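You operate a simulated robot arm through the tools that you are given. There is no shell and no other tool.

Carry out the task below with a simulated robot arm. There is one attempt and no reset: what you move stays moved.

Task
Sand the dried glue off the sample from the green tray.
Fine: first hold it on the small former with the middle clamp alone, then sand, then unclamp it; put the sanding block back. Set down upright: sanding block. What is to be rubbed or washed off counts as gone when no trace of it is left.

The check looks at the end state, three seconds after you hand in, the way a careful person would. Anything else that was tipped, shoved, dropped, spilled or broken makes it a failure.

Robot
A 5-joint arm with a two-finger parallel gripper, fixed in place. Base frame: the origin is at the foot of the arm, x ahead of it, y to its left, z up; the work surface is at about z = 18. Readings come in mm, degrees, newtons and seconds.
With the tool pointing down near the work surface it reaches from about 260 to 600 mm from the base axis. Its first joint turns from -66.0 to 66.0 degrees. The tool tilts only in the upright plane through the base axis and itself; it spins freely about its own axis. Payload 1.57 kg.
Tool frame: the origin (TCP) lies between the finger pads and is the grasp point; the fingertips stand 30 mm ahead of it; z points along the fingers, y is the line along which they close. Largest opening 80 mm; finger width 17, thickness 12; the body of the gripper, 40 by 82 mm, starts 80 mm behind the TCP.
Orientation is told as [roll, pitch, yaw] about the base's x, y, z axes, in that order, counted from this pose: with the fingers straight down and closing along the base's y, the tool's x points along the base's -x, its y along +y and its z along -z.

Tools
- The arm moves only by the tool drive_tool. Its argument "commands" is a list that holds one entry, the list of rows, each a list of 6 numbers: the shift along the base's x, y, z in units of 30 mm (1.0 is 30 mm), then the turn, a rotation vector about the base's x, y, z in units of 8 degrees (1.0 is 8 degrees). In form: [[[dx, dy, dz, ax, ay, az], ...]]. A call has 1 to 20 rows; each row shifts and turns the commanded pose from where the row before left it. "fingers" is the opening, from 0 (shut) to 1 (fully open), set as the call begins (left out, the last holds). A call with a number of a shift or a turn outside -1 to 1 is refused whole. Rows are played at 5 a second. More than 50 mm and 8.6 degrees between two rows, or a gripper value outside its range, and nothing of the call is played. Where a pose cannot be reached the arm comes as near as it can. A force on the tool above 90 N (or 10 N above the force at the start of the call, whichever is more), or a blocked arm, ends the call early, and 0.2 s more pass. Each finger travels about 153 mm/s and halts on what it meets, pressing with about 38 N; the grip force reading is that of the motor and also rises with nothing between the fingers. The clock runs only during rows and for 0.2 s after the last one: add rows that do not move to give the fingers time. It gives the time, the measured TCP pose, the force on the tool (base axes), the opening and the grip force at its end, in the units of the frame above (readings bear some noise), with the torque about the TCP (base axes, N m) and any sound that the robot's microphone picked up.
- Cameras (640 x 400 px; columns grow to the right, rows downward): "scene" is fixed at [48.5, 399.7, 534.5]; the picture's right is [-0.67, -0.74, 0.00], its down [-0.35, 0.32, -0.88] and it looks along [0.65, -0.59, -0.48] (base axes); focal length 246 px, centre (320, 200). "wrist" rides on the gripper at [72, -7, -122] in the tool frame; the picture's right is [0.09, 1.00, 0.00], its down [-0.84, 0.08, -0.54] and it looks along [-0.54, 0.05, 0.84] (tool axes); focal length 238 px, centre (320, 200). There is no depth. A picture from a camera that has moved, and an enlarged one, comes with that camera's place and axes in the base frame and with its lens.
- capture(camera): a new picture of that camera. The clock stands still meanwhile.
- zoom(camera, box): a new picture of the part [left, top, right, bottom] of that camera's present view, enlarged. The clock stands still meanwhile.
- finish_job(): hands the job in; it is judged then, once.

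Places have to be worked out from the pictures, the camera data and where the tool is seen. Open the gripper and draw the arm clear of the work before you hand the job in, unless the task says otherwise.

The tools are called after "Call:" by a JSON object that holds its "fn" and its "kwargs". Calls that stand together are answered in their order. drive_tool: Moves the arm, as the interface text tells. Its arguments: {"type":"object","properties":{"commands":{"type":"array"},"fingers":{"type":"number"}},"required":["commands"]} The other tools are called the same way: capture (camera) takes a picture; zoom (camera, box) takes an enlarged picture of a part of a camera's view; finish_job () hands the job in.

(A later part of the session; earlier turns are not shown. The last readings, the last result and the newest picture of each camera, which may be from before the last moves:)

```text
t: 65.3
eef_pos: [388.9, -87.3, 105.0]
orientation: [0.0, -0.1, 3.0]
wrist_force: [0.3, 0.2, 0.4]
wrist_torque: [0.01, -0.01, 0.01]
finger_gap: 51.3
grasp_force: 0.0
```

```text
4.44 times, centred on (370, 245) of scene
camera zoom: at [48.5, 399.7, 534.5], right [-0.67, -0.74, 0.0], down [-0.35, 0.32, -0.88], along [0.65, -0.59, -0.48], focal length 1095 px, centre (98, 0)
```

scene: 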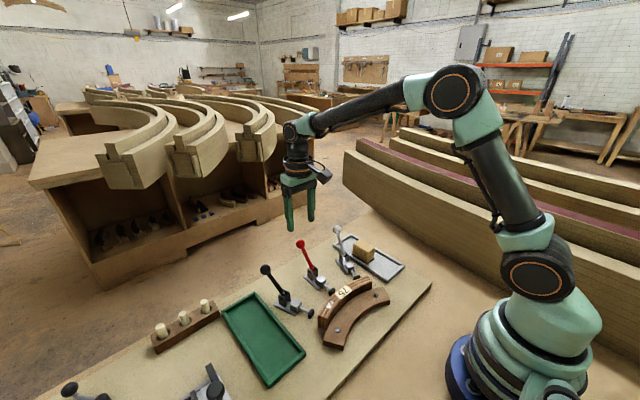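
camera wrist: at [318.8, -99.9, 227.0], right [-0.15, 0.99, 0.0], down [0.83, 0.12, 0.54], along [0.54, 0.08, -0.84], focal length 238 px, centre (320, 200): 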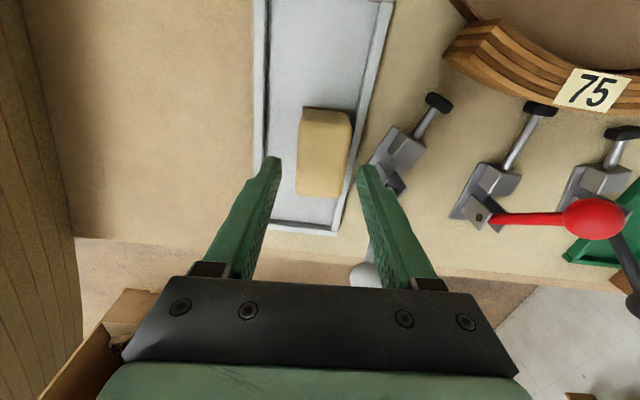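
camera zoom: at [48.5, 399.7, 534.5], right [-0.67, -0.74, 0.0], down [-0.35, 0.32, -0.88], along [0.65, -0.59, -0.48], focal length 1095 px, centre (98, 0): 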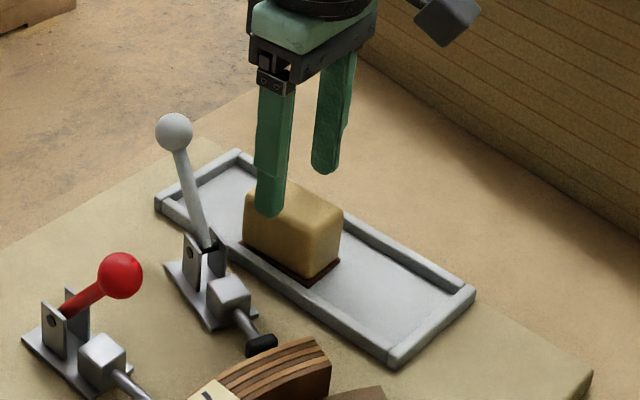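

The block is between the fingers, and I want to check its centre relative to the TCP more exactly.

Call:
{"fn": "zoom", "kwargs": {"camera": "wrist", "box": [250, 80, 400, 220]}}

```text
2.86 times, centred on (325, 150) of wrist
camera zoom: at [318.8, -99.9, 227.0], right [-0.15, 0.99, 0.0], down [0.83, 0.12, 0.54], along [0.54, 0.08, -0.84], focal length 681 px, centre (306, 343)
```

zoom: 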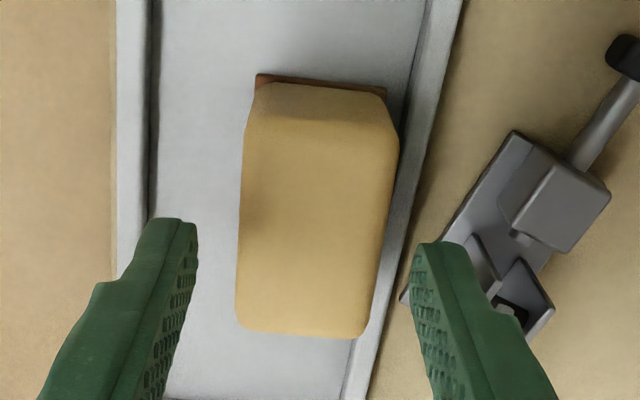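

The block centre is at (391.2, -86.9) and the 3° yaw is correct. I'll shift by that small offset, descend to z≈62 with the tips just above the tray rim, and grip.

Call:
{"fn": "drive_tool", "kwargs": {"commands": [[[0.055, 0.05, -0.3, 0, 0, 0], [0, 0, -0.4, 0, 0, 0], [0, 0, -0.4, 0, 0, 0], [0, 0, -0.33, 0, 0, 0], [0, 0, 0, 0, 0, 0]]], "fingers": 0.64}}

Call:
{"fn": "drive_tool", "kwargs": {"commands": [[[0, 0, 0, 0, 0, 0], [0, 0, 0, 0, 0, 0], [0, 0, 0, 0, 0, 0], [0, 0, 0, 0, 0, 0]]], "fingers": 0}}

Call:
{"fn": "capture", "kwargs": {"camera": "wrist"}}

Call:
{"fn": "zoom", "kwargs": {"camera": "scene", "box": [325, 200, 415, 290]}}

```text
t: 66.5
eef_pos: [392.6, -86.8, 61.3]
orientation: [0.1, -0.1, 3.1]
wrist_force: [0.1, 0.1, 0.3]
wrist_torque: [-0.03, 0.01, -0.01]
finger_gap: 51.3
grasp_force: 0.0
```

```text
t: 67.5
eef_pos: [391.9, -86.3, 62.6]
orientation: [0.0, 0.0, 3.1]
wrist_force: [-0.1, -0.2, -0.3]
wrist_torque: [-0.01, -0.01, -0.02]
finger_gap: 37.5
grasp_force: 37.6
```

```text
taken
camera wrist: at [321.7, -98.8, 183.2], right [-0.15, 0.99, 0.0], down [0.83, 0.12, 0.54], along [0.54, 0.08, -0.84], focal length 238 px, centre (320, 200)
```

wrist: 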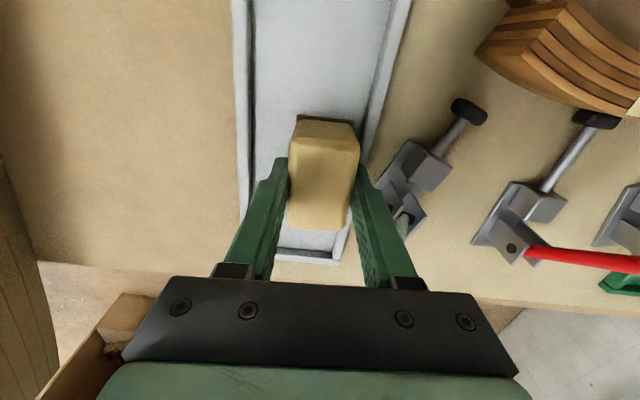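

```text
4.44 times, centred on (370, 245) of scene
camera zoom: at [48.5, 399.7, 534.5], right [-0.67, -0.74, 0.0], down [-0.35, 0.32, -0.88], along [0.65, -0.59, -0.48], focal length 1095 px, centre (98, 0)
```

zoom: 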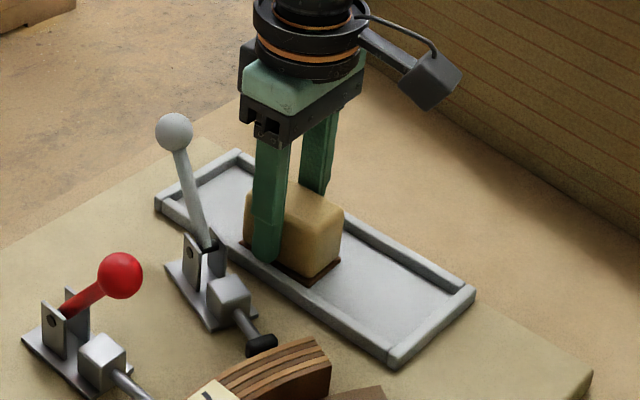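

The block is gripped at 37.5 mm with the TCP at about (391.2, -86.9, 62). I'll lift a little slowly and check for slip.

Call:
{"fn": "drive_tool", "kwargs": {"commands": [[[0, 0, 0.05, 0, 0, 0], [0, 0, 0.1, 0, 0, 0], [0, 0, 0.15, 0, 0, 0], [0, 0, 0.2, 0, 0, 0], [0, 0, 0.2, 0, 0, 0], [0, 0, 0.15, 0, 0, 0], [0, 0, 0.1, 0, 0, 0], [0, 0, 0.05, 0, 0, 0]]], "fingers": 0}}

Call:
{"fn": "capture", "kwargs": {"camera": "wrist"}}

Call:
{"fn": "zoom", "kwargs": {"camera": "scene", "box": [325, 190, 415, 290]}}

```text
t: 69.3
eef_pos: [392.2, -87.3, 92.7]
orientation: [0.0, -0.2, 3.1]
wrist_force: [-0.1, -0.8, -0.4]
wrist_torque: [-0.01, 0.0, 0.0]
finger_gap: 37.1
grasp_force: 38.5
```

```text
taken
camera wrist: at [321.2, -98.8, 214.2], right [-0.15, 0.99, 0.0], down [0.83, 0.12, 0.54], along [0.54, 0.08, -0.84], focal length 238 px, centre (320, 200)
```

wrist: 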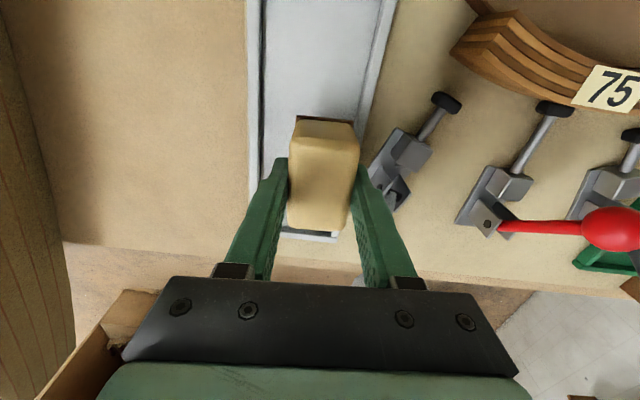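

```text
4.00 times, centred on (370, 240) of scene
camera zoom: at [48.5, 399.7, 534.5], right [-0.67, -0.74, 0.0], down [-0.35, 0.32, -0.88], along [0.65, -0.59, -0.48], focal length 985 px, centre (120, 40)
```

zoom: 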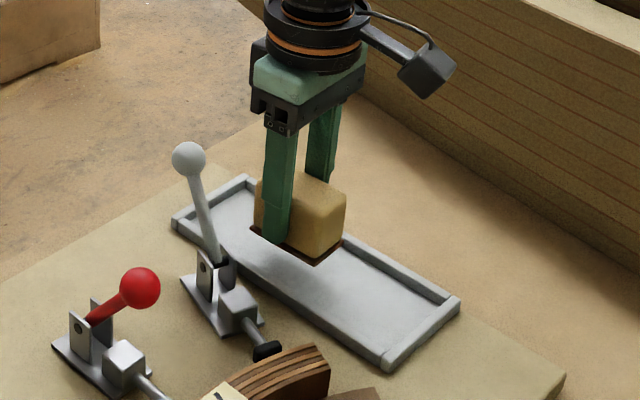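

The block is held without slip. I'll lift further to about z=170 so it clears the levers.

Call:
{"fn": "drive_tool", "kwargs": {"commands": [[[0, 0, 0.08, 0, 0, 0], [0, 0, 0.15, 0, 0, 0], [0, 0, 0.2, 0, 0, 0], [0, 0, 0.2, 0, 0, 0], [0, 0, 0.2, 0, 0, 0], [0, 0, 0.2, 0, 0, 0], [0, 0, 0.2, 0, 0, 0], [0, 0, 0.2, 0, 0, 0], [0, 0, 0.2, 0, 0, 0], [0, 0, 0.2, 0, 0, 0], [0, 0, 0.2, 0, 0, 0], [0, 0, 0.2, 0, 0, 0], [0, 0, 0.2, 0, 0, 0], [0, 0, 0.12, 0, 0, 0], [0, 0, 0.05, 0, 0, 0]]]}}

Call:
{"fn": "drive_tool", "kwargs": {"commands": [[[-0.05, 0.1, 0, 0, 0, -0.15], [-0.08, 0.2, 0, 0, 0, -0.25], [-0.1, 0.25, 0, 0, 0, -0.35], [-0.1, 0.3, 0, 0, 0, -0.4], [-0.1, 0.3, 0, 0, 0, -0.4], [-0.1, 0.3, 0, 0, 0, -0.4], [-0.1, 0.3, 0, 0, 0, -0.4], [-0.1, 0.3, 0, 0, 0, -0.4], [-0.1, 0.3, 0, 0, 0, -0.4], [-0.1, 0.3, 0, 0, 0, -0.4], [-0.1, 0.3, 0, 0, 0, -0.4], [-0.1, 0.3, 0, 0, 0, -0.4], [-0.1, 0.3, 0, 0, 0, -0.4], [-0.1, 0.25, 0, 0, 0, -0.35], [-0.08, 0.15, 0, 0, 0, -0.2], [-0.05, 0.1, 0, 0, 0, -0.1]]]}}

Call:
{"fn": "capture", "kwargs": {"camera": "wrist"}}

```text
t: 72.5
eef_pos: [392.2, -87.1, 170.5]
orientation: [0.0, -0.2, 3.1]
wrist_force: [0.0, -0.8, -0.1]
wrist_torque: [0.01, 0.01, 0.0]
finger_gap: 36.9
grasp_force: 38.5
```

```text
t: 75.9
eef_pos: [348.5, 34.8, 168.3]
orientation: [-0.1, 0.1, -40.1]
wrist_force: [0.5, 0.5, -0.6]
wrist_torque: [-0.01, 0.05, -0.01]
finger_gap: 37.5
grasp_force: 37.6
```

```text
taken
camera wrist: at [289.6, 74.2, 291.1], right [0.57, 0.82, 0.0], down [0.69, -0.48, 0.54], along [0.44, -0.31, -0.84], focal length 238 px, centre (320, 200)
```

wrist: 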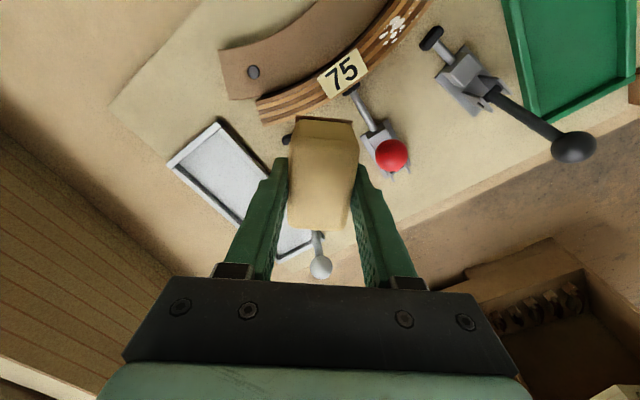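

Good so far, now at (347, 35) with yaw -40. I'll continue to above the glue region near (309, 135) at yaw -74.4.

Call:
{"fn": "drive_tool", "kwargs": {"commands": [[[-0.05, 0.1, 0, 0, 0, -0.15], [-0.08, 0.2, 0, 0, 0, -0.25], [-0.1, 0.28, 0, 0, 0, -0.35], [-0.1, 0.3, 0, 0, 0, -0.375], [-0.11, 0.3, 0, 0, 0, -0.4], [-0.11, 0.3, 0, 0, 0, -0.4], [-0.11, 0.3, 0, 0, 0, -0.4], [-0.11, 0.3, 0, 0, 0, -0.4], [-0.11, 0.3, 0, 0, 0, -0.4], [-0.11, 0.3, 0, 0, 0, -0.4], [-0.1, 0.26, 0, 0, 0, -0.3], [-0.1, 0.2, 0, 0, 0, -0.2], [-0.058, 0.15, 0, 0, 0, -0.15], [-0.03, 0.05, 0, 0, 0, -0.1], [0, 0, 0, 0, 0, 0]]]}}

Call:
{"fn": "drive_tool", "kwargs": {"commands": [[[0, 0, 0, 0, 0, 0]]]}}

Call:
{"fn": "drive_tool", "kwargs": {"commands": [[[0, 0, 0, 0, 0, 0]]]}}

Call:
{"fn": "capture", "kwargs": {"camera": "wrist"}}

Call:
{"fn": "zoom", "kwargs": {"camera": "scene", "box": [270, 190, 410, 350]}}

```text
t: 79.1
eef_pos: [309.2, 133.3, 169.8]
orientation: [-0.1, 0.0, -74.3]
wrist_force: [0.5, -0.8, -0.8]
wrist_torque: [0.02, 0.0, 0.0]
finger_gap: 37.2
grasp_force: 37.8
```

```text
t: 79.5
eef_pos: [309.6, 134.2, 169.3]
orientation: [-0.2, 0.0, -74.3]
wrist_force: [-0.1, -0.9, -0.6]
wrist_torque: [0.02, 0.02, 0.01]
finger_gap: 37.3
grasp_force: 38.1
```

```text
t: 79.9
eef_pos: [310.7, 134.8, 169.6]
orientation: [-0.2, 0.0, -74.3]
wrist_force: [-0.3, 0.6, 0.5]
wrist_torque: [0.02, -0.01, -0.03]
finger_gap: 36.8
grasp_force: 37.4
```

```text
taken
camera wrist: at [284.8, 200.8, 291.6], right [0.93, 0.36, 0.0], down [0.3, -0.78, 0.54], along [0.19, -0.51, -0.84], focal length 238 px, centre (320, 200)
```

wrist: 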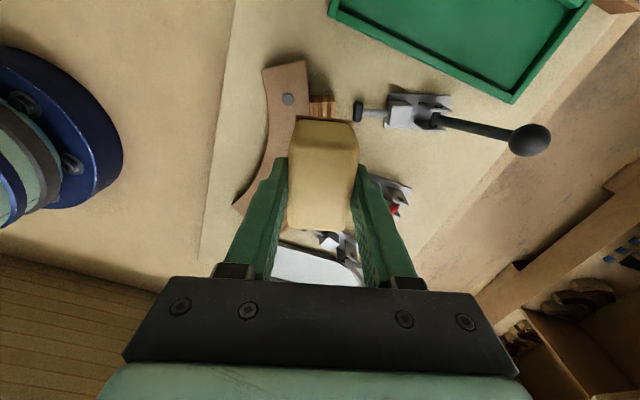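

```text
2.50 times, centred on (340, 270) of scene
camera zoom: at [48.5, 399.7, 534.5], right [-0.67, -0.74, 0.0], down [-0.35, 0.32, -0.88], along [0.65, -0.59, -0.48], focal length 616 px, centre (270, 25)
```

zoom: 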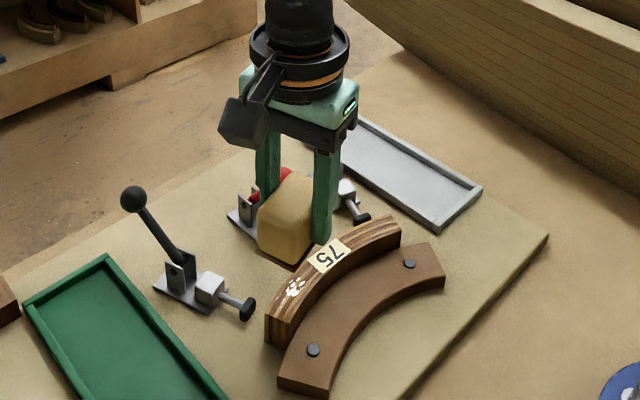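

The TCP is at about (309.5, 134.3, 169.7). To keep the block off the label I'll shift it slightly outward, to an arc position about 63 mm from the sample's middle at (306.8, 142.5) and yaw -72. Then I'll descend to just above contact.

Call:
{"fn": "drive_tool", "kwargs": {"commands": [[[-0.03, 0.09, 0, 0, 0, 0.1], [-0.03, 0.09, 0, 0, 0, 0.1], [-0.03, 0.09, 0, 0, 0, 0.09], [0, 0, -0.1, 0, 0, 0], [0, 0, -0.18, 0, 0, 0], [0, 0, -0.2, 0, 0, 0], [0, 0, -0.2, 0, 0, 0], [0, 0, -0.2, 0, 0, 0], [0, 0, -0.2, 0, 0, 0], [0, 0, -0.2, 0, 0, 0], [0, 0, -0.2, 0, 0, 0], [0, 0, -0.2, 0, 0, 0], [0, 0, -0.2, 0, 0, 0], [0, 0, -0.15, 0, 0, 0], [0, 0, -0.1, 0, 0, 0], [0, 0, 0, 0, 0, 0]]]}}

Call:
{"fn": "drive_tool", "kwargs": {"commands": [[[0, 0, 0, 0, 0, 0]]]}}

Call:
{"fn": "zoom", "kwargs": {"camera": "scene", "box": [280, 220, 400, 350]}}

Call:
{"fn": "capture", "kwargs": {"camera": "wrist"}}

```text
t: 83.3
eef_pos: [307.2, 142.4, 106.4]
orientation: [-0.2, 0.0, -71.9]
wrist_force: [-0.1, 0.6, -0.2]
wrist_torque: [0.01, 0.04, -0.03]
finger_gap: 37.2
grasp_force: 38.0
```

```text
t: 83.7
eef_pos: [307.1, 142.8, 107.1]
orientation: [-0.3, -0.1, -71.9]
wrist_force: [0.5, -0.1, -0.2]
wrist_torque: [0.0, -0.02, 0.02]
finger_gap: 37.3
grasp_force: 38.3
```

```text
3.08 times, centred on (340, 285) of scene
camera zoom: at [48.5, 399.7, 534.5], right [-0.67, -0.74, 0.0], down [-0.35, 0.32, -0.88], along [0.65, -0.59, -0.48], focal length 758 px, centre (258, -62)
```

zoom: 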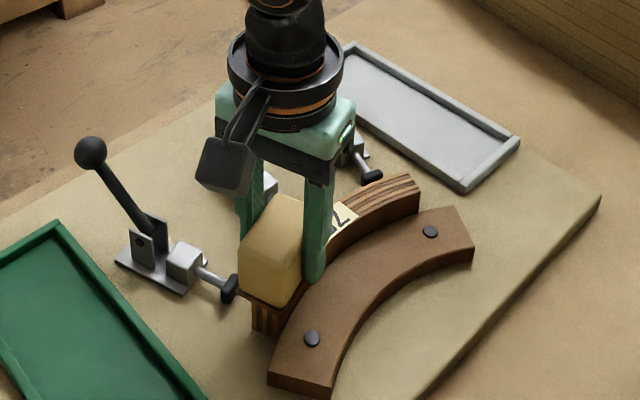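

```text
taken
camera wrist: at [279.4, 207.8, 228.1], right [0.92, 0.4, 0.0], down [0.33, -0.77, 0.54], along [0.21, -0.5, -0.84], focal length 238 px, centre (320, 200)
```

wrist: 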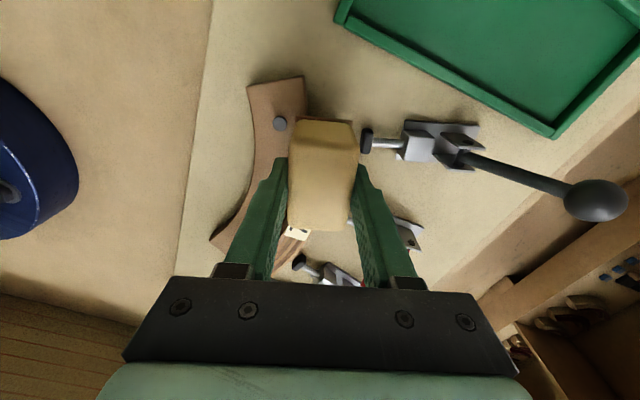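

The block hangs over the glue end at z≈106, clear of the label. I'll descend in small steps, looking for contact.

Call:
{"fn": "drive_tool", "kwargs": {"commands": [[[0, 0, -0.05, 0, 0, 0], [0, 0, -0.05, 0, 0, 0], [0, 0, -0.04, 0, 0, 0]]]}}

Call:
{"fn": "drive_tool", "kwargs": {"commands": [[[0, 0, -0.02, 0, 0, 0]]]}}

Call:
{"fn": "drive_tool", "kwargs": {"commands": [[[0, 0, -0.02, 0, 0, 0]]]}}

Call:
{"fn": "drive_tool", "kwargs": {"commands": [[[0, 0, -0.02, 0, 0, 0]]]}}

```text
t: 84.5
eef_pos: [307.4, 141.4, 101.1]
orientation: [-0.2, 0.0, -71.9]
wrist_force: [-0.1, 0.2, -0.7]
wrist_torque: [-0.01, -0.02, 0.0]
finger_gap: 37.2
grasp_force: 37.4
```

```text
t: 84.9
eef_pos: [307.8, 142.5, 101.3]
orientation: [-0.3, 0.0, -72.0]
wrist_force: [0.0, 0.5, -0.2]
wrist_torque: [0.01, -0.01, 0.03]
finger_gap: 37.1
grasp_force: 38.3
```

```text
t: 85.3
eef_pos: [307.1, 141.7, 100.9]
orientation: [-0.1, -0.1, -71.9]
wrist_force: [0.5, 0.5, -0.2]
wrist_torque: [0.03, 0.0, -0.03]
finger_gap: 37.2
grasp_force: 38.1
```

```text
t: 85.7
eef_pos: [307.5, 142.8, 100.5]
orientation: [-0.2, 0.0, -72.0]
wrist_force: [-0.5, -0.8, -1.3]
wrist_torque: [-0.04, -0.01, 0.01]
finger_gap: 37.2
grasp_force: 37.9
```

No contact yet at z≈100.2. I'll continue in 0.6 mm steps.

Call:
{"fn": "drive_tool", "kwargs": {"commands": [[[0, 0, -0.02, 0, 0, 0]]]}}

Call:
{"fn": "drive_tool", "kwargs": {"commands": [[[0, 0, -0.02, 0, 0, 0]]]}}

Call:
{"fn": "drive_tool", "kwargs": {"commands": [[[0, 0, -0.015, 0, 0, 0]]]}}

Call:
{"fn": "drive_tool", "kwargs": {"commands": [[[0, 0, -0.015, 0, 0, 0]]]}}

```text
t: 86.1
eef_pos: [308.2, 142.2, 101.0]
orientation: [-0.2, 0.0, -72.0]
wrist_force: [0.3, -0.4, -0.5]
wrist_torque: [0.0, 0.01, -0.02]
finger_gap: 37.1
grasp_force: 38.2
```

```text
t: 86.5
eef_pos: [308.1, 143.0, 99.4]
orientation: [-0.2, 0.1, -71.8]
wrist_force: [-0.4, 0.0, -0.8]
wrist_torque: [-0.02, 0.03, -0.02]
finger_gap: 37.3
grasp_force: 37.4
```

```text
t: 86.9
eef_pos: [307.2, 143.2, 98.9]
orientation: [-0.2, 0.0, -71.9]
wrist_force: [-0.5, 0.4, -0.1]
wrist_torque: [0.03, 0.01, 0.0]
finger_gap: 37.3
grasp_force: 38.3
```

```text
t: 87.3
eef_pos: [306.7, 142.6, 98.9]
orientation: [-0.2, -0.1, -71.9]
wrist_force: [-0.8, 0.2, -0.8]
wrist_torque: [-0.01, 0.03, -0.03]
finger_gap: 37.1
grasp_force: 37.7
```

Still no contact at z≈98. I'll check the remaining gap visually and keep stepping.

Call:
{"fn": "drive_tool", "kwargs": {"commands": [[[0, 0, -0.015, 0, 0, 0]]]}}

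Call:
{"fn": "drive_tool", "kwargs": {"commands": [[[0, 0, -0.015, 0, 0, 0]]]}}

Call:
{"fn": "drive_tool", "kwargs": {"commands": [[[0, 0, -0.015, 0, 0, 0]]]}}

Call:
{"fn": "zoom", "kwargs": {"camera": "scene", "box": [305, 270, 365, 345]}}

```text
t: 87.7
eef_pos: [307.6, 141.9, 97.7]
orientation: [-0.2, -0.1, -71.9]
wrist_force: [-4.3, -2.3, 15.0]
wrist_torque: [-0.24, 0.1, -0.07]
finger_gap: 37.3
grasp_force: 38.0
```

```text
t: 88.1
eef_pos: [306.1, 142.0, 98.2]
orientation: [0.0, 0.1, -71.9]
wrist_force: [-8.8, -3.1, 30.5]
wrist_torque: [-0.38, 0.25, -0.08]
finger_gap: 37.6
grasp_force: 37.7
```

```text
t: 88.5
eef_pos: [307.3, 143.3, 98.0]
orientation: [-0.2, 0.0, -71.8]
wrist_force: [-14.1, -2.5, 45.3]
wrist_torque: [-0.43, 0.41, -0.06]
finger_gap: 37.1
grasp_force: 38.4
```

```text
5.33 times, centred on (335, 308) of scene
camera zoom: at [48.4, 399.6, 534.6], right [-0.67, -0.74, 0.0], down [-0.35, 0.32, -0.88], along [0.65, -0.59, -0.48], focal length 1314 px, centre (240, -373)
```

zoom: 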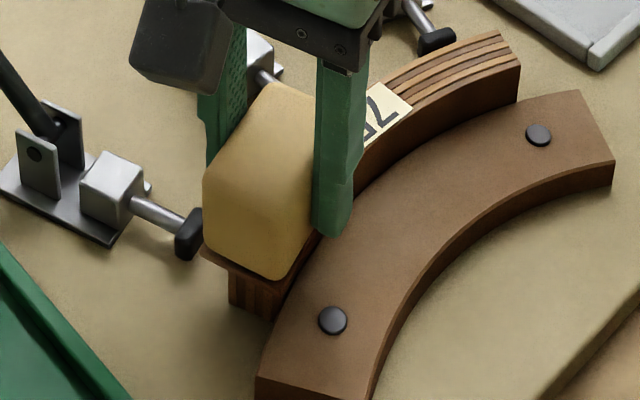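

Contact started at z≈97.9 and force is now 45 N. I'll relieve to about 15 N and make the first short tangential rubbing strokes.

Call:
{"fn": "drive_tool", "kwargs": {"commands": [[[0, 0, 0.03, 0, 0, 0], [-0.046, 0.143, 0, 0, 0, 0], [-0.046, 0.143, 0, 0, 0, 0], [0.046, -0.143, 0, 0, 0, 0], [0.046, -0.143, 0, 0, 0, 0]]]}}

Call:
{"fn": "zoom", "kwargs": {"camera": "scene", "box": [305, 270, 365, 345]}}

Call:
{"fn": "capture", "kwargs": {"camera": "wrist"}}

```text
t: 89.7
eef_pos: [306.7, 142.7, 98.7]
orientation: [-0.2, 0.0, -71.9]
wrist_force: [-0.6, 9.2, 11.0]
wrist_torque: [0.56, -0.02, 0.04]
finger_gap: 37.4
grasp_force: 38.0
```

```text
5.33 times, centred on (335, 308) of scene
camera zoom: at [48.5, 399.7, 534.6], right [-0.67, -0.74, 0.0], down [-0.35, 0.32, -0.88], along [0.65, -0.59, -0.48], focal length 1314 px, centre (240, -373)
```

zoom: 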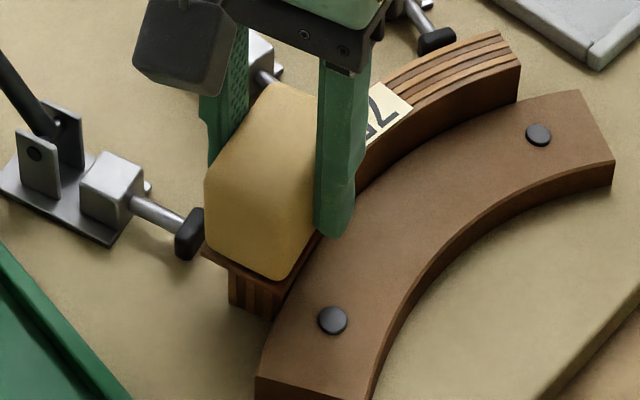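

```text
taken
camera wrist: at [279.1, 207.9, 219.9], right [0.92, 0.4, 0.0], down [0.33, -0.77, 0.54], along [0.21, -0.5, -0.84], focal length 238 px, centre (320, 200)
```

wrist: 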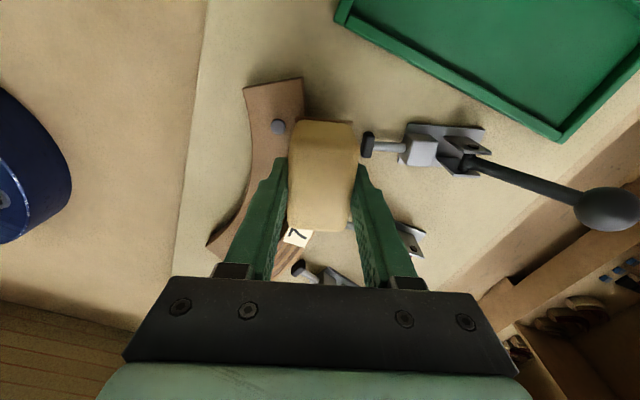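

Rubbing at 11 N normal with 9 N friction is stable and the sample stays put. I'll do a longer series of strokes.

Call:
{"fn": "drive_tool", "kwargs": {"commands": [[[-0.046, 0.143, 0, 0, 0, 0], [-0.046, 0.143, 0, 0, 0, 0], [0.046, -0.143, 0, 0, 0, 0], [0.046, -0.143, 0, 0, 0, 0], [0.046, -0.143, 0, 0, 0, 0], [0.046, -0.143, 0, 0, 0, 0], [-0.046, 0.143, 0, 0, 0, 0], [-0.046, 0.143, 0, 0, 0, 0], [-0.046, 0.143, 0, 0, 0, 0], [-0.046, 0.143, 0, 0, 0, 0], [0.046, -0.143, 0, 0, 0, 0], [0.046, -0.143, 0, 0, 0, 0], [0.046, -0.143, 0, 0, 0, 0], [0.046, -0.143, 0, 0, 0, 0], [-0.046, 0.143, 0, 0, 0, 0], [-0.046, 0.143, 0, 0, 0, 0]]]}}

Call:
{"fn": "zoom", "kwargs": {"camera": "scene", "box": [280, 220, 400, 350]}}

```text
t: 93.1
eef_pos: [307.4, 143.2, 98.8]
orientation: [-0.2, -0.1, -72.0]
wrist_force: [1.3, -8.1, 9.7]
wrist_torque: [-0.25, -0.08, -0.05]
finger_gap: 37.1
grasp_force: 37.4
```

```text
3.08 times, centred on (340, 285) of scene
camera zoom: at [48.5, 399.7, 534.5], right [-0.67, -0.74, 0.0], down [-0.35, 0.32, -0.88], along [0.65, -0.59, -0.48], focal length 758 px, centre (258, -62)
```

zoom: 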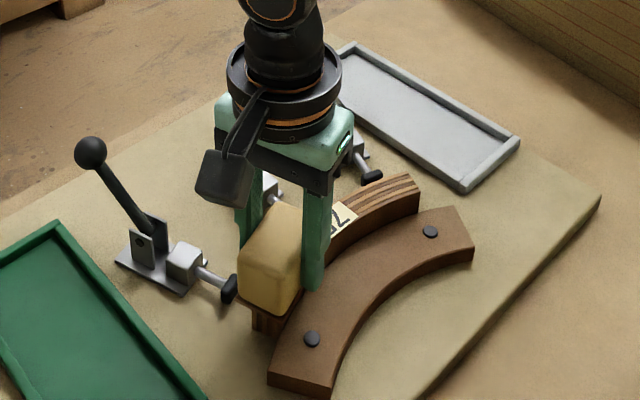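

Steady. I'll add slightly more pressure and another series that includes some radial strokes, then lift and inspect.

Call:
{"fn": "drive_tool", "kwargs": {"commands": [[[0, 0, -0.01, 0, 0, 0], [-0.046, 0.143, 0, 0, 0, 0], [-0.046, 0.143, 0, 0, 0, 0], [0.046, -0.143, 0, 0, 0, 0], [0.046, -0.143, 0, 0, 0, 0], [0.046, -0.143, 0, 0, 0, 0], [0.046, -0.143, 0, 0, 0, 0], [-0.046, 0.143, 0, 0, 0, 0], [-0.046, 0.143, 0, 0, 0, 0], [0.095, 0.031, 0, 0, 0, 0], [0.095, 0.031, 0, 0, 0, 0], [-0.095, -0.031, 0, 0, 0, 0], [-0.095, -0.031, 0, 0, 0, 0], [-0.095, -0.031, 0, 0, 0, 0], [-0.095, -0.031, 0, 0, 0, 0], [0.095, 0.031, 0, 0, 0, 0], [0.095, 0.031, 0, 0, 0, 0]]]}}

Call:
{"fn": "drive_tool", "kwargs": {"commands": [[[-0.046, 0.143, 0, 0, 0, 0], [-0.046, 0.143, 0, 0, 0, 0], [0.046, -0.143, 0, 0, 0, 0], [0.046, -0.143, 0, 0, 0, 0], [0.046, -0.143, 0, 0, 0, 0], [0.046, -0.143, 0, 0, 0, 0], [-0.046, 0.143, 0, 0, 0, 0], [-0.046, 0.143, 0, 0, 0, 0], [-0.046, 0.143, 0, 0, 0, 0], [-0.046, 0.143, 0, 0, 0, 0], [0.046, -0.143, 0, 0, 0, 0], [0.046, -0.143, 0, 0, 0, 0], [0.046, -0.143, 0, 0, 0, 0], [0.046, -0.143, 0, 0, 0, 0], [-0.046, 0.143, 0, 0, 0, 0], [-0.046, 0.143, 0, 0, 0, 0]]]}}

Call:
{"fn": "zoom", "kwargs": {"camera": "scene", "box": [280, 220, 400, 350]}}

```text
t: 96.7
eef_pos: [306.8, 142.8, 96.8]
orientation: [-0.6, -0.1, -71.9]
wrist_force: [-19.8, 7.6, 43.4]
wrist_torque: [0.57, 0.63, 0.0]
finger_gap: 37.5
grasp_force: 37.6
```

```text
t: 100.1
eef_pos: [308.8, 142.6, 96.4]
orientation: [-0.2, 0.0, -72.0]
wrist_force: [2.6, -5.6, 7.8]
wrist_torque: [-0.14, -0.09, -0.03]
finger_gap: 37.2
grasp_force: 37.7
```

```text
3.08 times, centred on (340, 285) of scene
camera zoom: at [48.5, 399.7, 534.5], right [-0.67, -0.74, 0.0], down [-0.35, 0.32, -0.88], along [0.65, -0.59, -0.48], focal length 758 px, centre (258, -62)
```

zoom: 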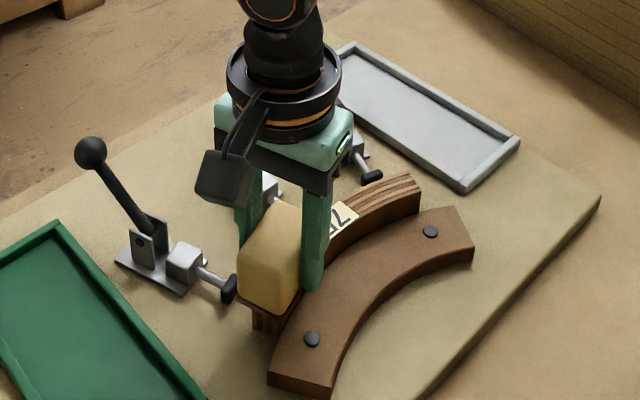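

Forces are back to about 8 N. I'll lift the block gently and inspect the surface.

Call:
{"fn": "drive_tool", "kwargs": {"commands": [[[0, 0, 0.05, 0, 0, 0], [0, 0, 0.1, 0, 0, 0], [0, 0, 0.15, 0, 0, 0], [0, 0, 0.2, 0, 0, 0], [0, 0, 0.2, 0, 0, 0], [0, 0, 0.2, 0, 0, 0], [0, 0, 0.2, 0, 0, 0], [0, 0, 0.2, 0, 0, 0], [0, 0, 0.2, 0, 0, 0], [0, 0, 0.2, 0, 0, 0], [0, 0, 0.2, 0, 0, 0], [0, 0, 0.2, 0, 0, 0], [0, 0, 0.2, 0, 0, 0], [0, 0, 0.15, 0, 0, 0], [0, 0, 0.1, 0, 0, 0], [0, 0, 0.05, 0, 0, 0]]]}}

Call:
{"fn": "zoom", "kwargs": {"camera": "scene", "box": [300, 260, 390, 350]}}

Call:
{"fn": "capture", "kwargs": {"camera": "wrist"}}

```text
t: 103.5
eef_pos: [307.4, 142.8, 175.7]
orientation: [-0.1, 0.0, -71.8]
wrist_force: [0.1, -0.5, -0.8]
wrist_torque: [0.02, 0.01, 0.01]
finger_gap: 37.0
grasp_force: 38.2
```

```text
4.44 times, centred on (345, 305) of scene
camera zoom: at [48.5, 399.7, 534.5], right [-0.67, -0.74, 0.0], down [-0.35, 0.32, -0.88], along [0.65, -0.59, -0.48], focal length 1095 px, centre (209, -267)
```

zoom: 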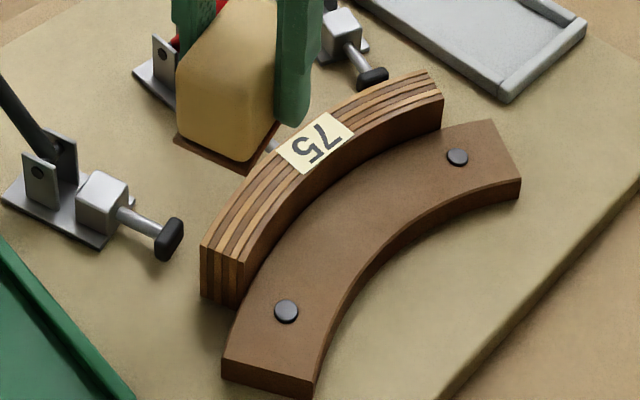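

```text
taken
camera wrist: at [279.8, 208.2, 297.7], right [0.92, 0.4, 0.0], down [0.33, -0.77, 0.54], along [0.21, -0.5, -0.84], focal length 238 px, centre (320, 200)
```

wrist: 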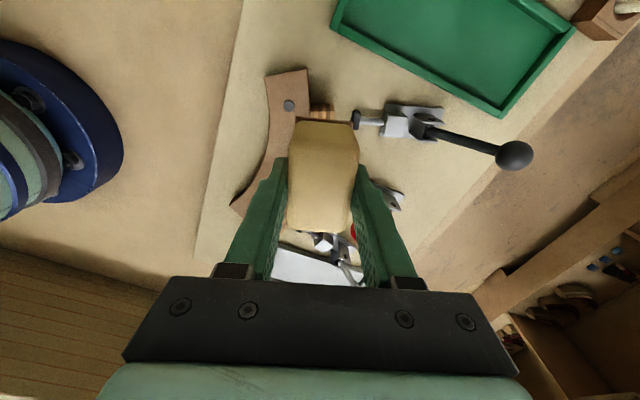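

The white glue appears gone. I'll zoom in hard to look for any residual flecks.

Call:
{"fn": "zoom", "kwargs": {"camera": "scene", "box": [325, 280, 370, 335]}}

Call:
{"fn": "zoom", "kwargs": {"camera": "scene", "box": [325, 295, 350, 325]}}

```text
7.27 times, centred on (348, 308) of scene
camera zoom: at [48.5, 399.7, 534.5], right [-0.67, -0.74, 0.0], down [-0.35, 0.32, -0.88], along [0.65, -0.59, -0.48], focal length 1791 px, centre (120, -582)
```

zoom: 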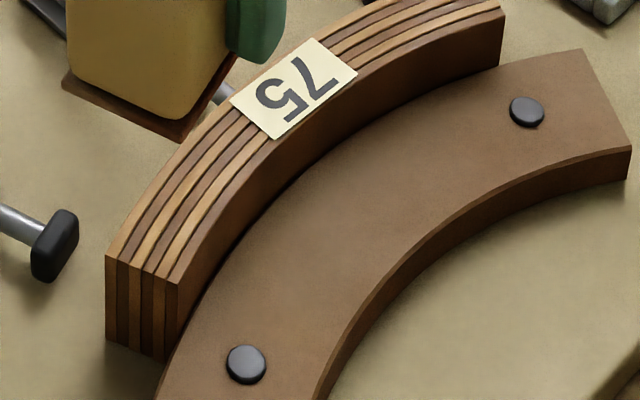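

```text
13.33 times, centred on (338, 310) of scene
camera zoom: at [48.5, 399.7, 534.5], right [-0.67, -0.74, 0.0], down [-0.35, 0.32, -0.88], along [0.65, -0.59, -0.48], focal length 3284 px, centre (87, -1267)
```

zoom: 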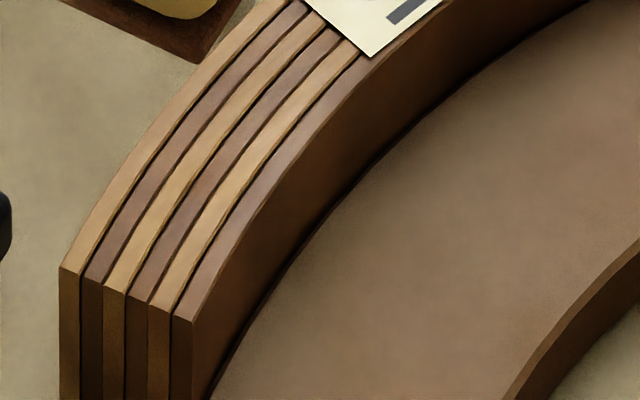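

No trace of glue is visible. The clamp stays closed while I carry the block back along the reverse path to its tray, before a final check with the wrist camera.

Call:
{"fn": "drive_tool", "kwargs": {"commands": [[[0.04, -0.1, 0, 0, 0, 0.1], [0.08, -0.2, 0, 0, 0, 0.25], [0.1, -0.28, 0, 0, 0, 0.3], [0.108, -0.3, 0, 0, 0, 0.32], [0.108, -0.3, 0, 0, 0, 0.32], [0.108, -0.3, 0, 0, 0, 0.32], [0.108, -0.3, 0, 0, 0, 0.32], [0.108, -0.3, 0, 0, 0, 0.32], [0.108, -0.3, 0, 0, 0, 0.32], [0.108, -0.3, 0, 0, 0, 0.32], [0.108, -0.3, 0, 0, 0, 0.32], [0.108, -0.3, 0, 0, 0, 0.32], [0.1, -0.2, 0, 0, 0, 0.25], [0.05, -0.1, 0, 0, 0, 0.15], [0.026, -0.03, 0, 0, 0, 0.055]]]}}

Call:
{"fn": "drive_tool", "kwargs": {"commands": [[[0.05, -0.1, 0, 0, 0, 0.1], [0.08, -0.15, 0, 0, 0, 0.2], [0.1, -0.25, 0, 0, 0, 0.35], [0.1, -0.3, 0, 0, 0, 0.4], [0.1, -0.3, 0, 0, 0, 0.4], [0.1, -0.3, 0, 0, 0, 0.4], [0.1, -0.3, 0, 0, 0, 0.4], [0.1, -0.3, 0, 0, 0, 0.4], [0.1, -0.3, 0, 0, 0, 0.4], [0.1, -0.3, 0, 0, 0, 0.4], [0.1, -0.3, 0, 0, 0, 0.4], [0.1, -0.3, 0, 0, 0, 0.4], [0.1, -0.3, 0, 0, 0, 0.4], [0.1, -0.25, 0, 0, 0, 0.35], [0.08, -0.2, 0, 0, 0, 0.25], [0.05, -0.1, 0, 0, 0, 0.15], [0, 0, 0, 0, 0, 0]]]}}

Call:
{"fn": "drive_tool", "kwargs": {"commands": [[[0, 0, 0, 0, 0, 0]]]}}

Call:
{"fn": "drive_tool", "kwargs": {"commands": [[[0, 0, 0, 0, 0, 0]]]}}

Call:
{"fn": "capture", "kwargs": {"camera": "wrist"}}

Call:
{"fn": "zoom", "kwargs": {"camera": "scene", "box": [280, 180, 420, 340]}}

```text
t: 106.7
eef_pos: [346.6, 33.1, 174.8]
orientation: [0.0, 0.1, -40.1]
wrist_force: [-0.3, 0.0, -0.6]
wrist_torque: [0.01, -0.02, 0.03]
finger_gap: 37.3
grasp_force: 37.8
```

```text
t: 110.3
eef_pos: [393.3, -86.7, 175.8]
orientation: [0.0, -0.2, 3.2]
wrist_force: [-0.1, 0.3, -0.4]
wrist_torque: [0.0, -0.02, -0.01]
finger_gap: 37.0
grasp_force: 38.0
```

```text
t: 110.7
eef_pos: [394.1, -86.7, 175.4]
orientation: [0.0, -0.1, 3.1]
wrist_force: [-0.6, 0.5, -0.4]
wrist_torque: [-0.02, 0.0, 0.05]
finger_gap: 37.0
grasp_force: 38.0
```

```text
t: 111.1
eef_pos: [392.2, -87.0, 175.3]
orientation: [-0.1, -0.1, 3.2]
wrist_force: [-0.8, -0.1, -0.2]
wrist_torque: [0.01, -0.01, -0.01]
finger_gap: 37.2
grasp_force: 37.8
```

```text
taken
camera wrist: at [322.0, -98.1, 297.3], right [-0.15, 0.99, 0.0], down [0.83, 0.12, 0.54], along [0.54, 0.08, -0.84], focal length 238 px, centre (320, 200)
```

wrist: 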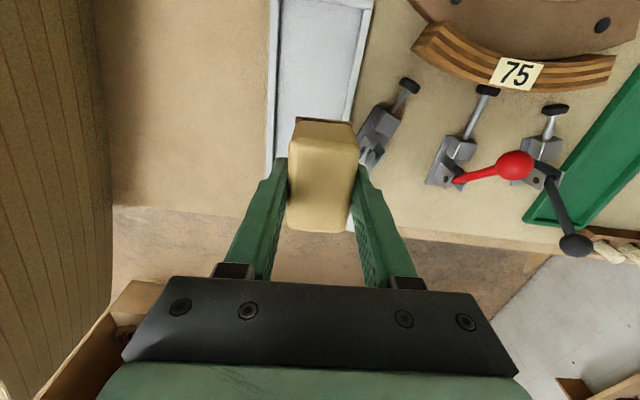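

```text
2.50 times, centred on (350, 260) of scene
camera zoom: at [48.5, 399.7, 534.5], right [-0.67, -0.74, 0.0], down [-0.35, 0.32, -0.88], along [0.65, -0.59, -0.48], focal length 616 px, centre (245, 50)
```

zoom: 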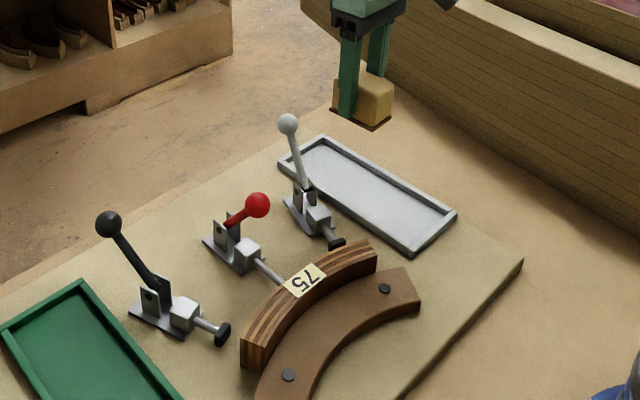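

The block is back above its tray spot, matching the grip position within about 1 mm. I'll zoom the wrist view on the sample and then lower the block slowly.

Call:
{"fn": "zoom", "kwargs": {"camera": "wrist", "box": [400, 0, 640, 110]}}

Call:
{"fn": "drive_tool", "kwargs": {"commands": [[[0, 0, -0.08, 0, 0, 0], [0, 0, -0.15, 0, 0, 0], [0, 0, -0.2, 0, 0, 0], [0, 0, -0.2, 0, 0, 0], [0, 0, -0.2, 0, 0, 0], [0, 0, -0.2, 0, 0, 0], [0, 0, -0.2, 0, 0, 0], [0, 0, -0.2, 0, 0, 0], [0, 0, -0.2, 0, 0, 0], [0, 0, -0.2, 0, 0, 0], [0, 0, -0.2, 0, 0, 0], [0, 0, -0.2, 0, 0, 0], [0, 0, -0.2, 0, 0, 0], [0, 0, -0.2, 0, 0, 0], [0, 0, -0.2, 0, 0, 0], [0, 0, -0.2, 0, 0, 0], [0, 0, -0.2, 0, 0, 0], [0, 0, -0.2, 0, 0, 0], [0, 0, -0.12, 0, 0, 0], [0, 0, -0.05, 0, 0, 0]]]}}

Call:
{"fn": "capture", "kwargs": {"camera": "wrist"}}

Call:
{"fn": "zoom", "kwargs": {"camera": "scene", "box": [325, 200, 415, 290]}}

```text
2.67 times, centred on (520, 55) of wrist
camera zoom: at [322.0, -98.1, 297.3], right [-0.15, 0.99, 0.0], down [0.83, 0.12, 0.54], along [0.54, 0.08, -0.84], focal length 636 px, centre (-213, 587)
```

zoom: 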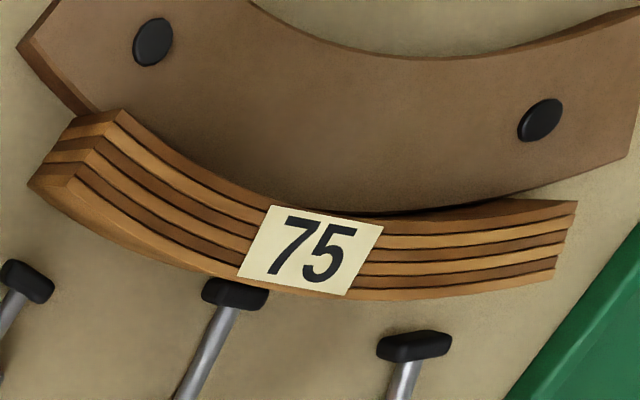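

```text
t: 115.3
eef_pos: [391.1, -86.1, 67.9]
orientation: [0.0, 0.0, 3.2]
wrist_force: [0.8, 0.8, 0.0]
wrist_torque: [0.01, -0.01, -0.01]
finger_gap: 37.4
grasp_force: 37.6
```

```text
taken
camera wrist: at [321.1, -97.9, 189.5], right [-0.15, 0.99, 0.0], down [0.83, 0.12, 0.54], along [0.54, 0.08, -0.84], focal length 238 px, centre (320, 200)
```

wrist: 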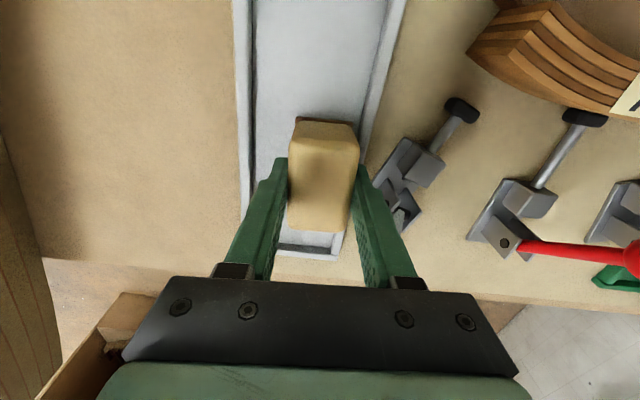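

```text
4.44 times, centred on (370, 245) of scene
camera zoom: at [48.5, 399.7, 534.5], right [-0.67, -0.74, 0.0], down [-0.35, 0.32, -0.88], along [0.65, -0.59, -0.48], focal length 1095 px, centre (98, 0)
```

zoom: 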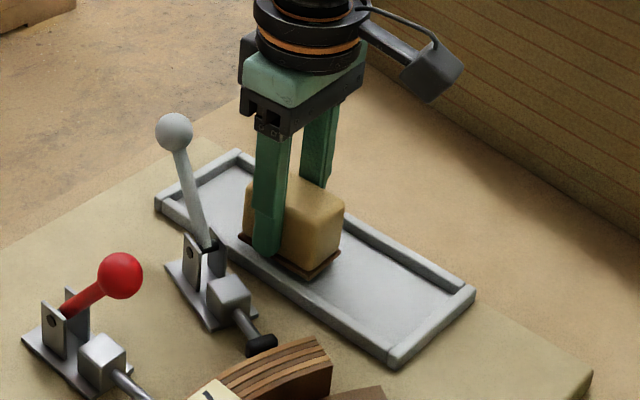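

The wrist view confirms no glue is left. The block is about 5 mm above the tray floor, so I'll lower it in small steps until touch.

Call:
{"fn": "drive_tool", "kwargs": {"commands": [[[0, 0, -0.05, 0, 0, 0], [0, 0, -0.05, 0, 0, 0], [0, 0, -0.04, 0, 0, 0]]]}}

Call:
{"fn": "drive_tool", "kwargs": {"commands": [[[0, 0, -0.015, 0, 0, 0]]]}}

Call:
{"fn": "drive_tool", "kwargs": {"commands": [[[0, 0, -0.015, 0, 0, 0]]]}}

```text
t: 116.1
eef_pos: [392.6, -86.7, 62.9]
orientation: [0.0, -0.1, 3.1]
wrist_force: [0.9, 0.6, -1.6]
wrist_torque: [0.05, 0.04, -0.03]
finger_gap: 37.2
grasp_force: 38.1
```

```text
t: 116.5
eef_pos: [391.1, -87.1, 63.0]
orientation: [0.0, 0.0, 3.1]
wrist_force: [0.2, 0.6, -0.1]
wrist_torque: [-0.02, 0.03, 0.01]
finger_gap: 37.1
grasp_force: 37.8
```

```text
t: 116.9
eef_pos: [392.5, -87.8, 62.9]
orientation: [0.1, -0.2, 3.1]
wrist_force: [-0.6, 0.0, -1.5]
wrist_torque: [0.01, 0.02, -0.03]
finger_gap: 37.3
grasp_force: 37.8
```

No touch yet at z≈62.3. A few more small steps.

Call:
{"fn": "drive_tool", "kwargs": {"commands": [[[0, 0, -0.012, 0, 0, 0]]]}}

Call:
{"fn": "drive_tool", "kwargs": {"commands": [[[0, 0, -0.012, 0, 0, 0]]]}}

```text
t: 117.3
eef_pos: [391.4, -87.3, 61.9]
orientation: [0.0, -0.1, 3.1]
wrist_force: [0.0, 0.2, -1.3]
wrist_torque: [0.01, -0.01, 0.02]
finger_gap: 37.0
grasp_force: 38.0
```

```text
t: 117.7
eef_pos: [391.9, -88.3, 60.8]
orientation: [-0.1, 0.0, 3.1]
wrist_force: [-0.3, 0.0, -0.1]
wrist_torque: [0.02, 0.01, 0.01]
finger_gap: 37.1
grasp_force: 38.2
```

Still free at z≈61.5. I'll continue carefully.

Call:
{"fn": "drive_tool", "kwargs": {"commands": [[[0, 0, -0.012, 0, 0, 0]]]}}

Call:
{"fn": "drive_tool", "kwargs": {"commands": [[[0, 0, -0.012, 0, 0, 0]]]}}

Call:
{"fn": "zoom", "kwargs": {"camera": "scene", "box": [340, 225, 390, 275]}}

```text
t: 118.1
eef_pos: [391.3, -88.2, 60.6]
orientation: [-0.1, -0.1, 3.1]
wrist_force: [0.3, 0.2, -0.5]
wrist_torque: [0.04, -0.01, 0.0]
finger_gap: 37.4
grasp_force: 38.1
```

```text
t: 118.5
eef_pos: [392.1, -86.9, 61.7]
orientation: [0.1, -0.1, 3.1]
wrist_force: [0.0, 0.8, -0.5]
wrist_torque: [0.01, 0.0, -0.01]
finger_gap: 37.2
grasp_force: 38.0
```

```text
8.00 times, centred on (365, 250) of scene
camera zoom: at [48.5, 399.7, 534.5], right [-0.67, -0.74, 0.0], down [-0.35, 0.32, -0.88], along [0.65, -0.59, -0.48], focal length 1970 px, centre (-40, -200)
```

zoom: 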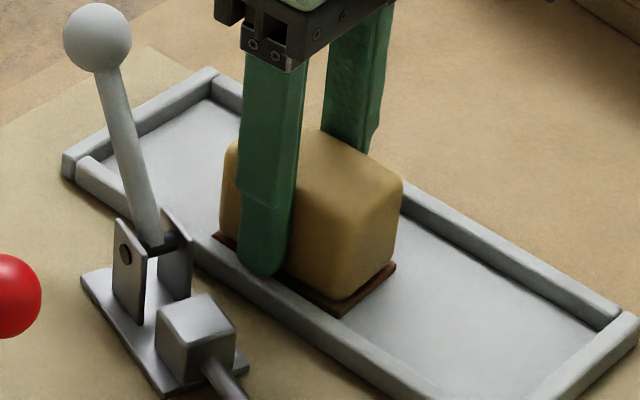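

No contact yet and the block is very close to the floor. I'll take two more small steps.

Call:
{"fn": "drive_tool", "kwargs": {"commands": [[[0, 0, -0.012, 0, 0, 0]]]}}

Call:
{"fn": "drive_tool", "kwargs": {"commands": [[[0, 0, -0.012, 0, 0, 0]]]}}

```text
t: 118.9
eef_pos: [391.5, -86.1, 60.2]
orientation: [0.1, 0.0, 3.1]
wrist_force: [-2.7, -2.8, 5.6]
wrist_torque: [-0.09, 0.26, 0.07]
finger_gap: 37.2
grasp_force: 38.5
```

```text
t: 119.3
eef_pos: [392.4, -86.8, 60.7]
orientation: [0.1, -0.1, 3.2]
wrist_force: [-1.0, 2.7, 10.3]
wrist_torque: [0.15, 0.36, -0.09]
finger_gap: 37.0
grasp_force: 38.2
```

The block's near edge touches the floor at 10 N, so the block is down with at most a hair of tilt. I'll release it gently.

Call:
{"fn": "drive_tool", "kwargs": {"commands": [[[0, 0, 0, 0, 0, 0], [0, 0, 0, 0, 0, 0], [0, 0, 0, 0, 0, 0]]], "fingers": 0.6}}

Call:
{"fn": "zoom", "kwargs": {"camera": "scene", "box": [340, 225, 390, 275]}}

Call:
{"fn": "capture", "kwargs": {"camera": "wrist"}}

```text
t: 120.1
eef_pos: [392.4, -86.0, 60.1]
orientation: [0.0, -0.1, 3.2]
wrist_force: [-0.4, -0.1, 2.0]
wrist_torque: [0.04, -0.03, 0.01]
finger_gap: 47.1
grasp_force: 0.1
```

```text
8.00 times, centred on (365, 250) of scene
camera zoom: at [48.5, 399.7, 534.5], right [-0.67, -0.74, 0.0], down [-0.35, 0.32, -0.88], along [0.65, -0.59, -0.48], focal length 1970 px, centre (-40, -200)
```

zoom: 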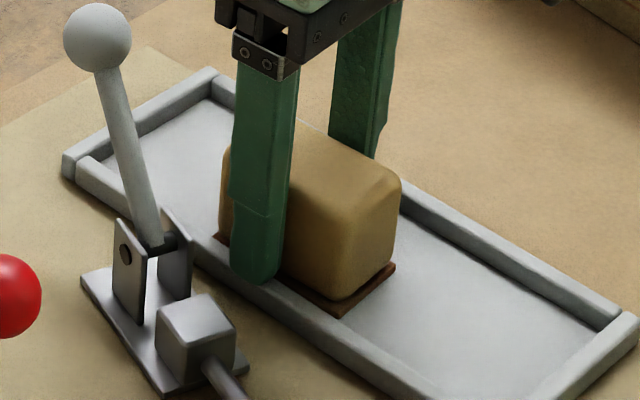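

```text
taken
camera wrist: at [320.9, -98.3, 181.9], right [-0.15, 0.99, 0.0], down [0.83, 0.12, 0.54], along [0.54, 0.08, -0.84], focal length 238 px, centre (320, 200)
```

wrist: 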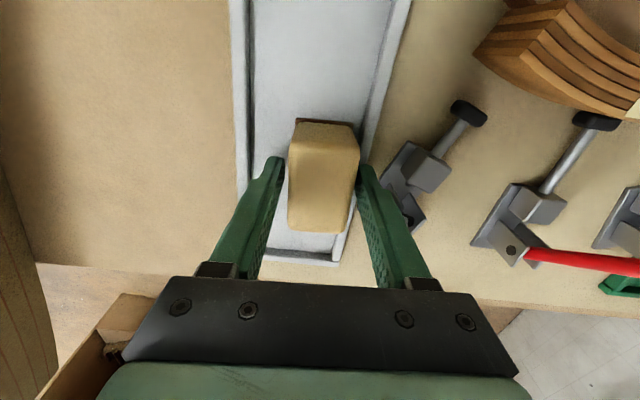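

The block sits upright in its tray and is released. I'll raise the gripper straight up clear of it.

Call:
{"fn": "drive_tool", "kwargs": {"commands": [[[0, 0, 0.1, 0, 0, 0], [0, 0, 0.3, 0, 0, 0], [0, 0, 0.6, 0, 0, 0], [0, 0, 0.8, 0, 0, 0], [0, 0, 0.9, 0, 0, 0], [0, 0, 0.9, 0, 0, 0], [0, 0, 0.9, 0, 0, 0], [0, 0, 0, 0, 0, 0]]], "fingers": 0.6}}

Call:
{"fn": "zoom", "kwargs": {"camera": "wrist", "box": [220, 0, 420, 200]}}

Call:
{"fn": "zoom", "kwargs": {"camera": "scene", "box": [325, 210, 415, 290]}}

```text
t: 121.9
eef_pos: [390.2, -87.2, 195.9]
orientation: [0.1, -0.1, 3.2]
wrist_force: [0.3, 0.7, -0.5]
wrist_torque: [0.03, -0.05, -0.01]
finger_gap: 48.1
grasp_force: 0.0
```

```text
2.00 times, centred on (320, 100) of wrist
camera zoom: at [319.5, -98.8, 317.3], right [-0.15, 0.99, 0.0], down [0.83, 0.12, 0.54], along [0.54, 0.08, -0.84], focal length 477 px, centre (320, 400)
```

zoom: 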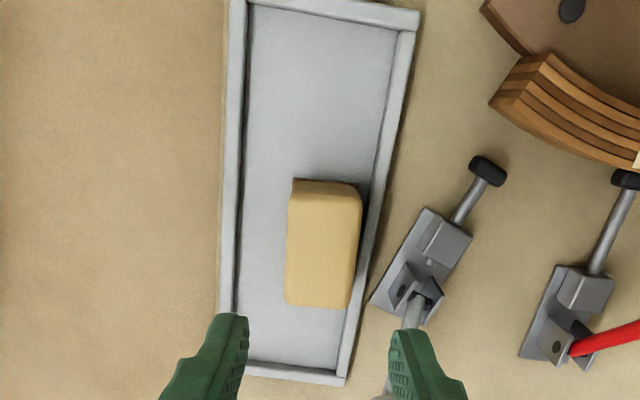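

```text
5.00 times, centred on (370, 250) of scene
camera zoom: at [48.5, 399.7, 534.5], right [-0.67, -0.74, 0.0], down [-0.35, 0.32, -0.88], along [0.65, -0.59, -0.48], focal length 1232 px, centre (70, -50)
```

zoom: 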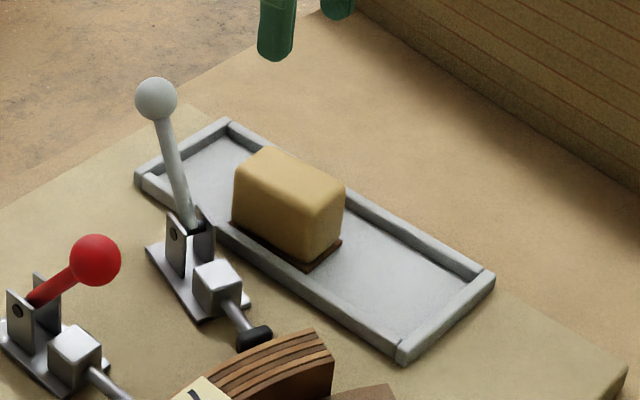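

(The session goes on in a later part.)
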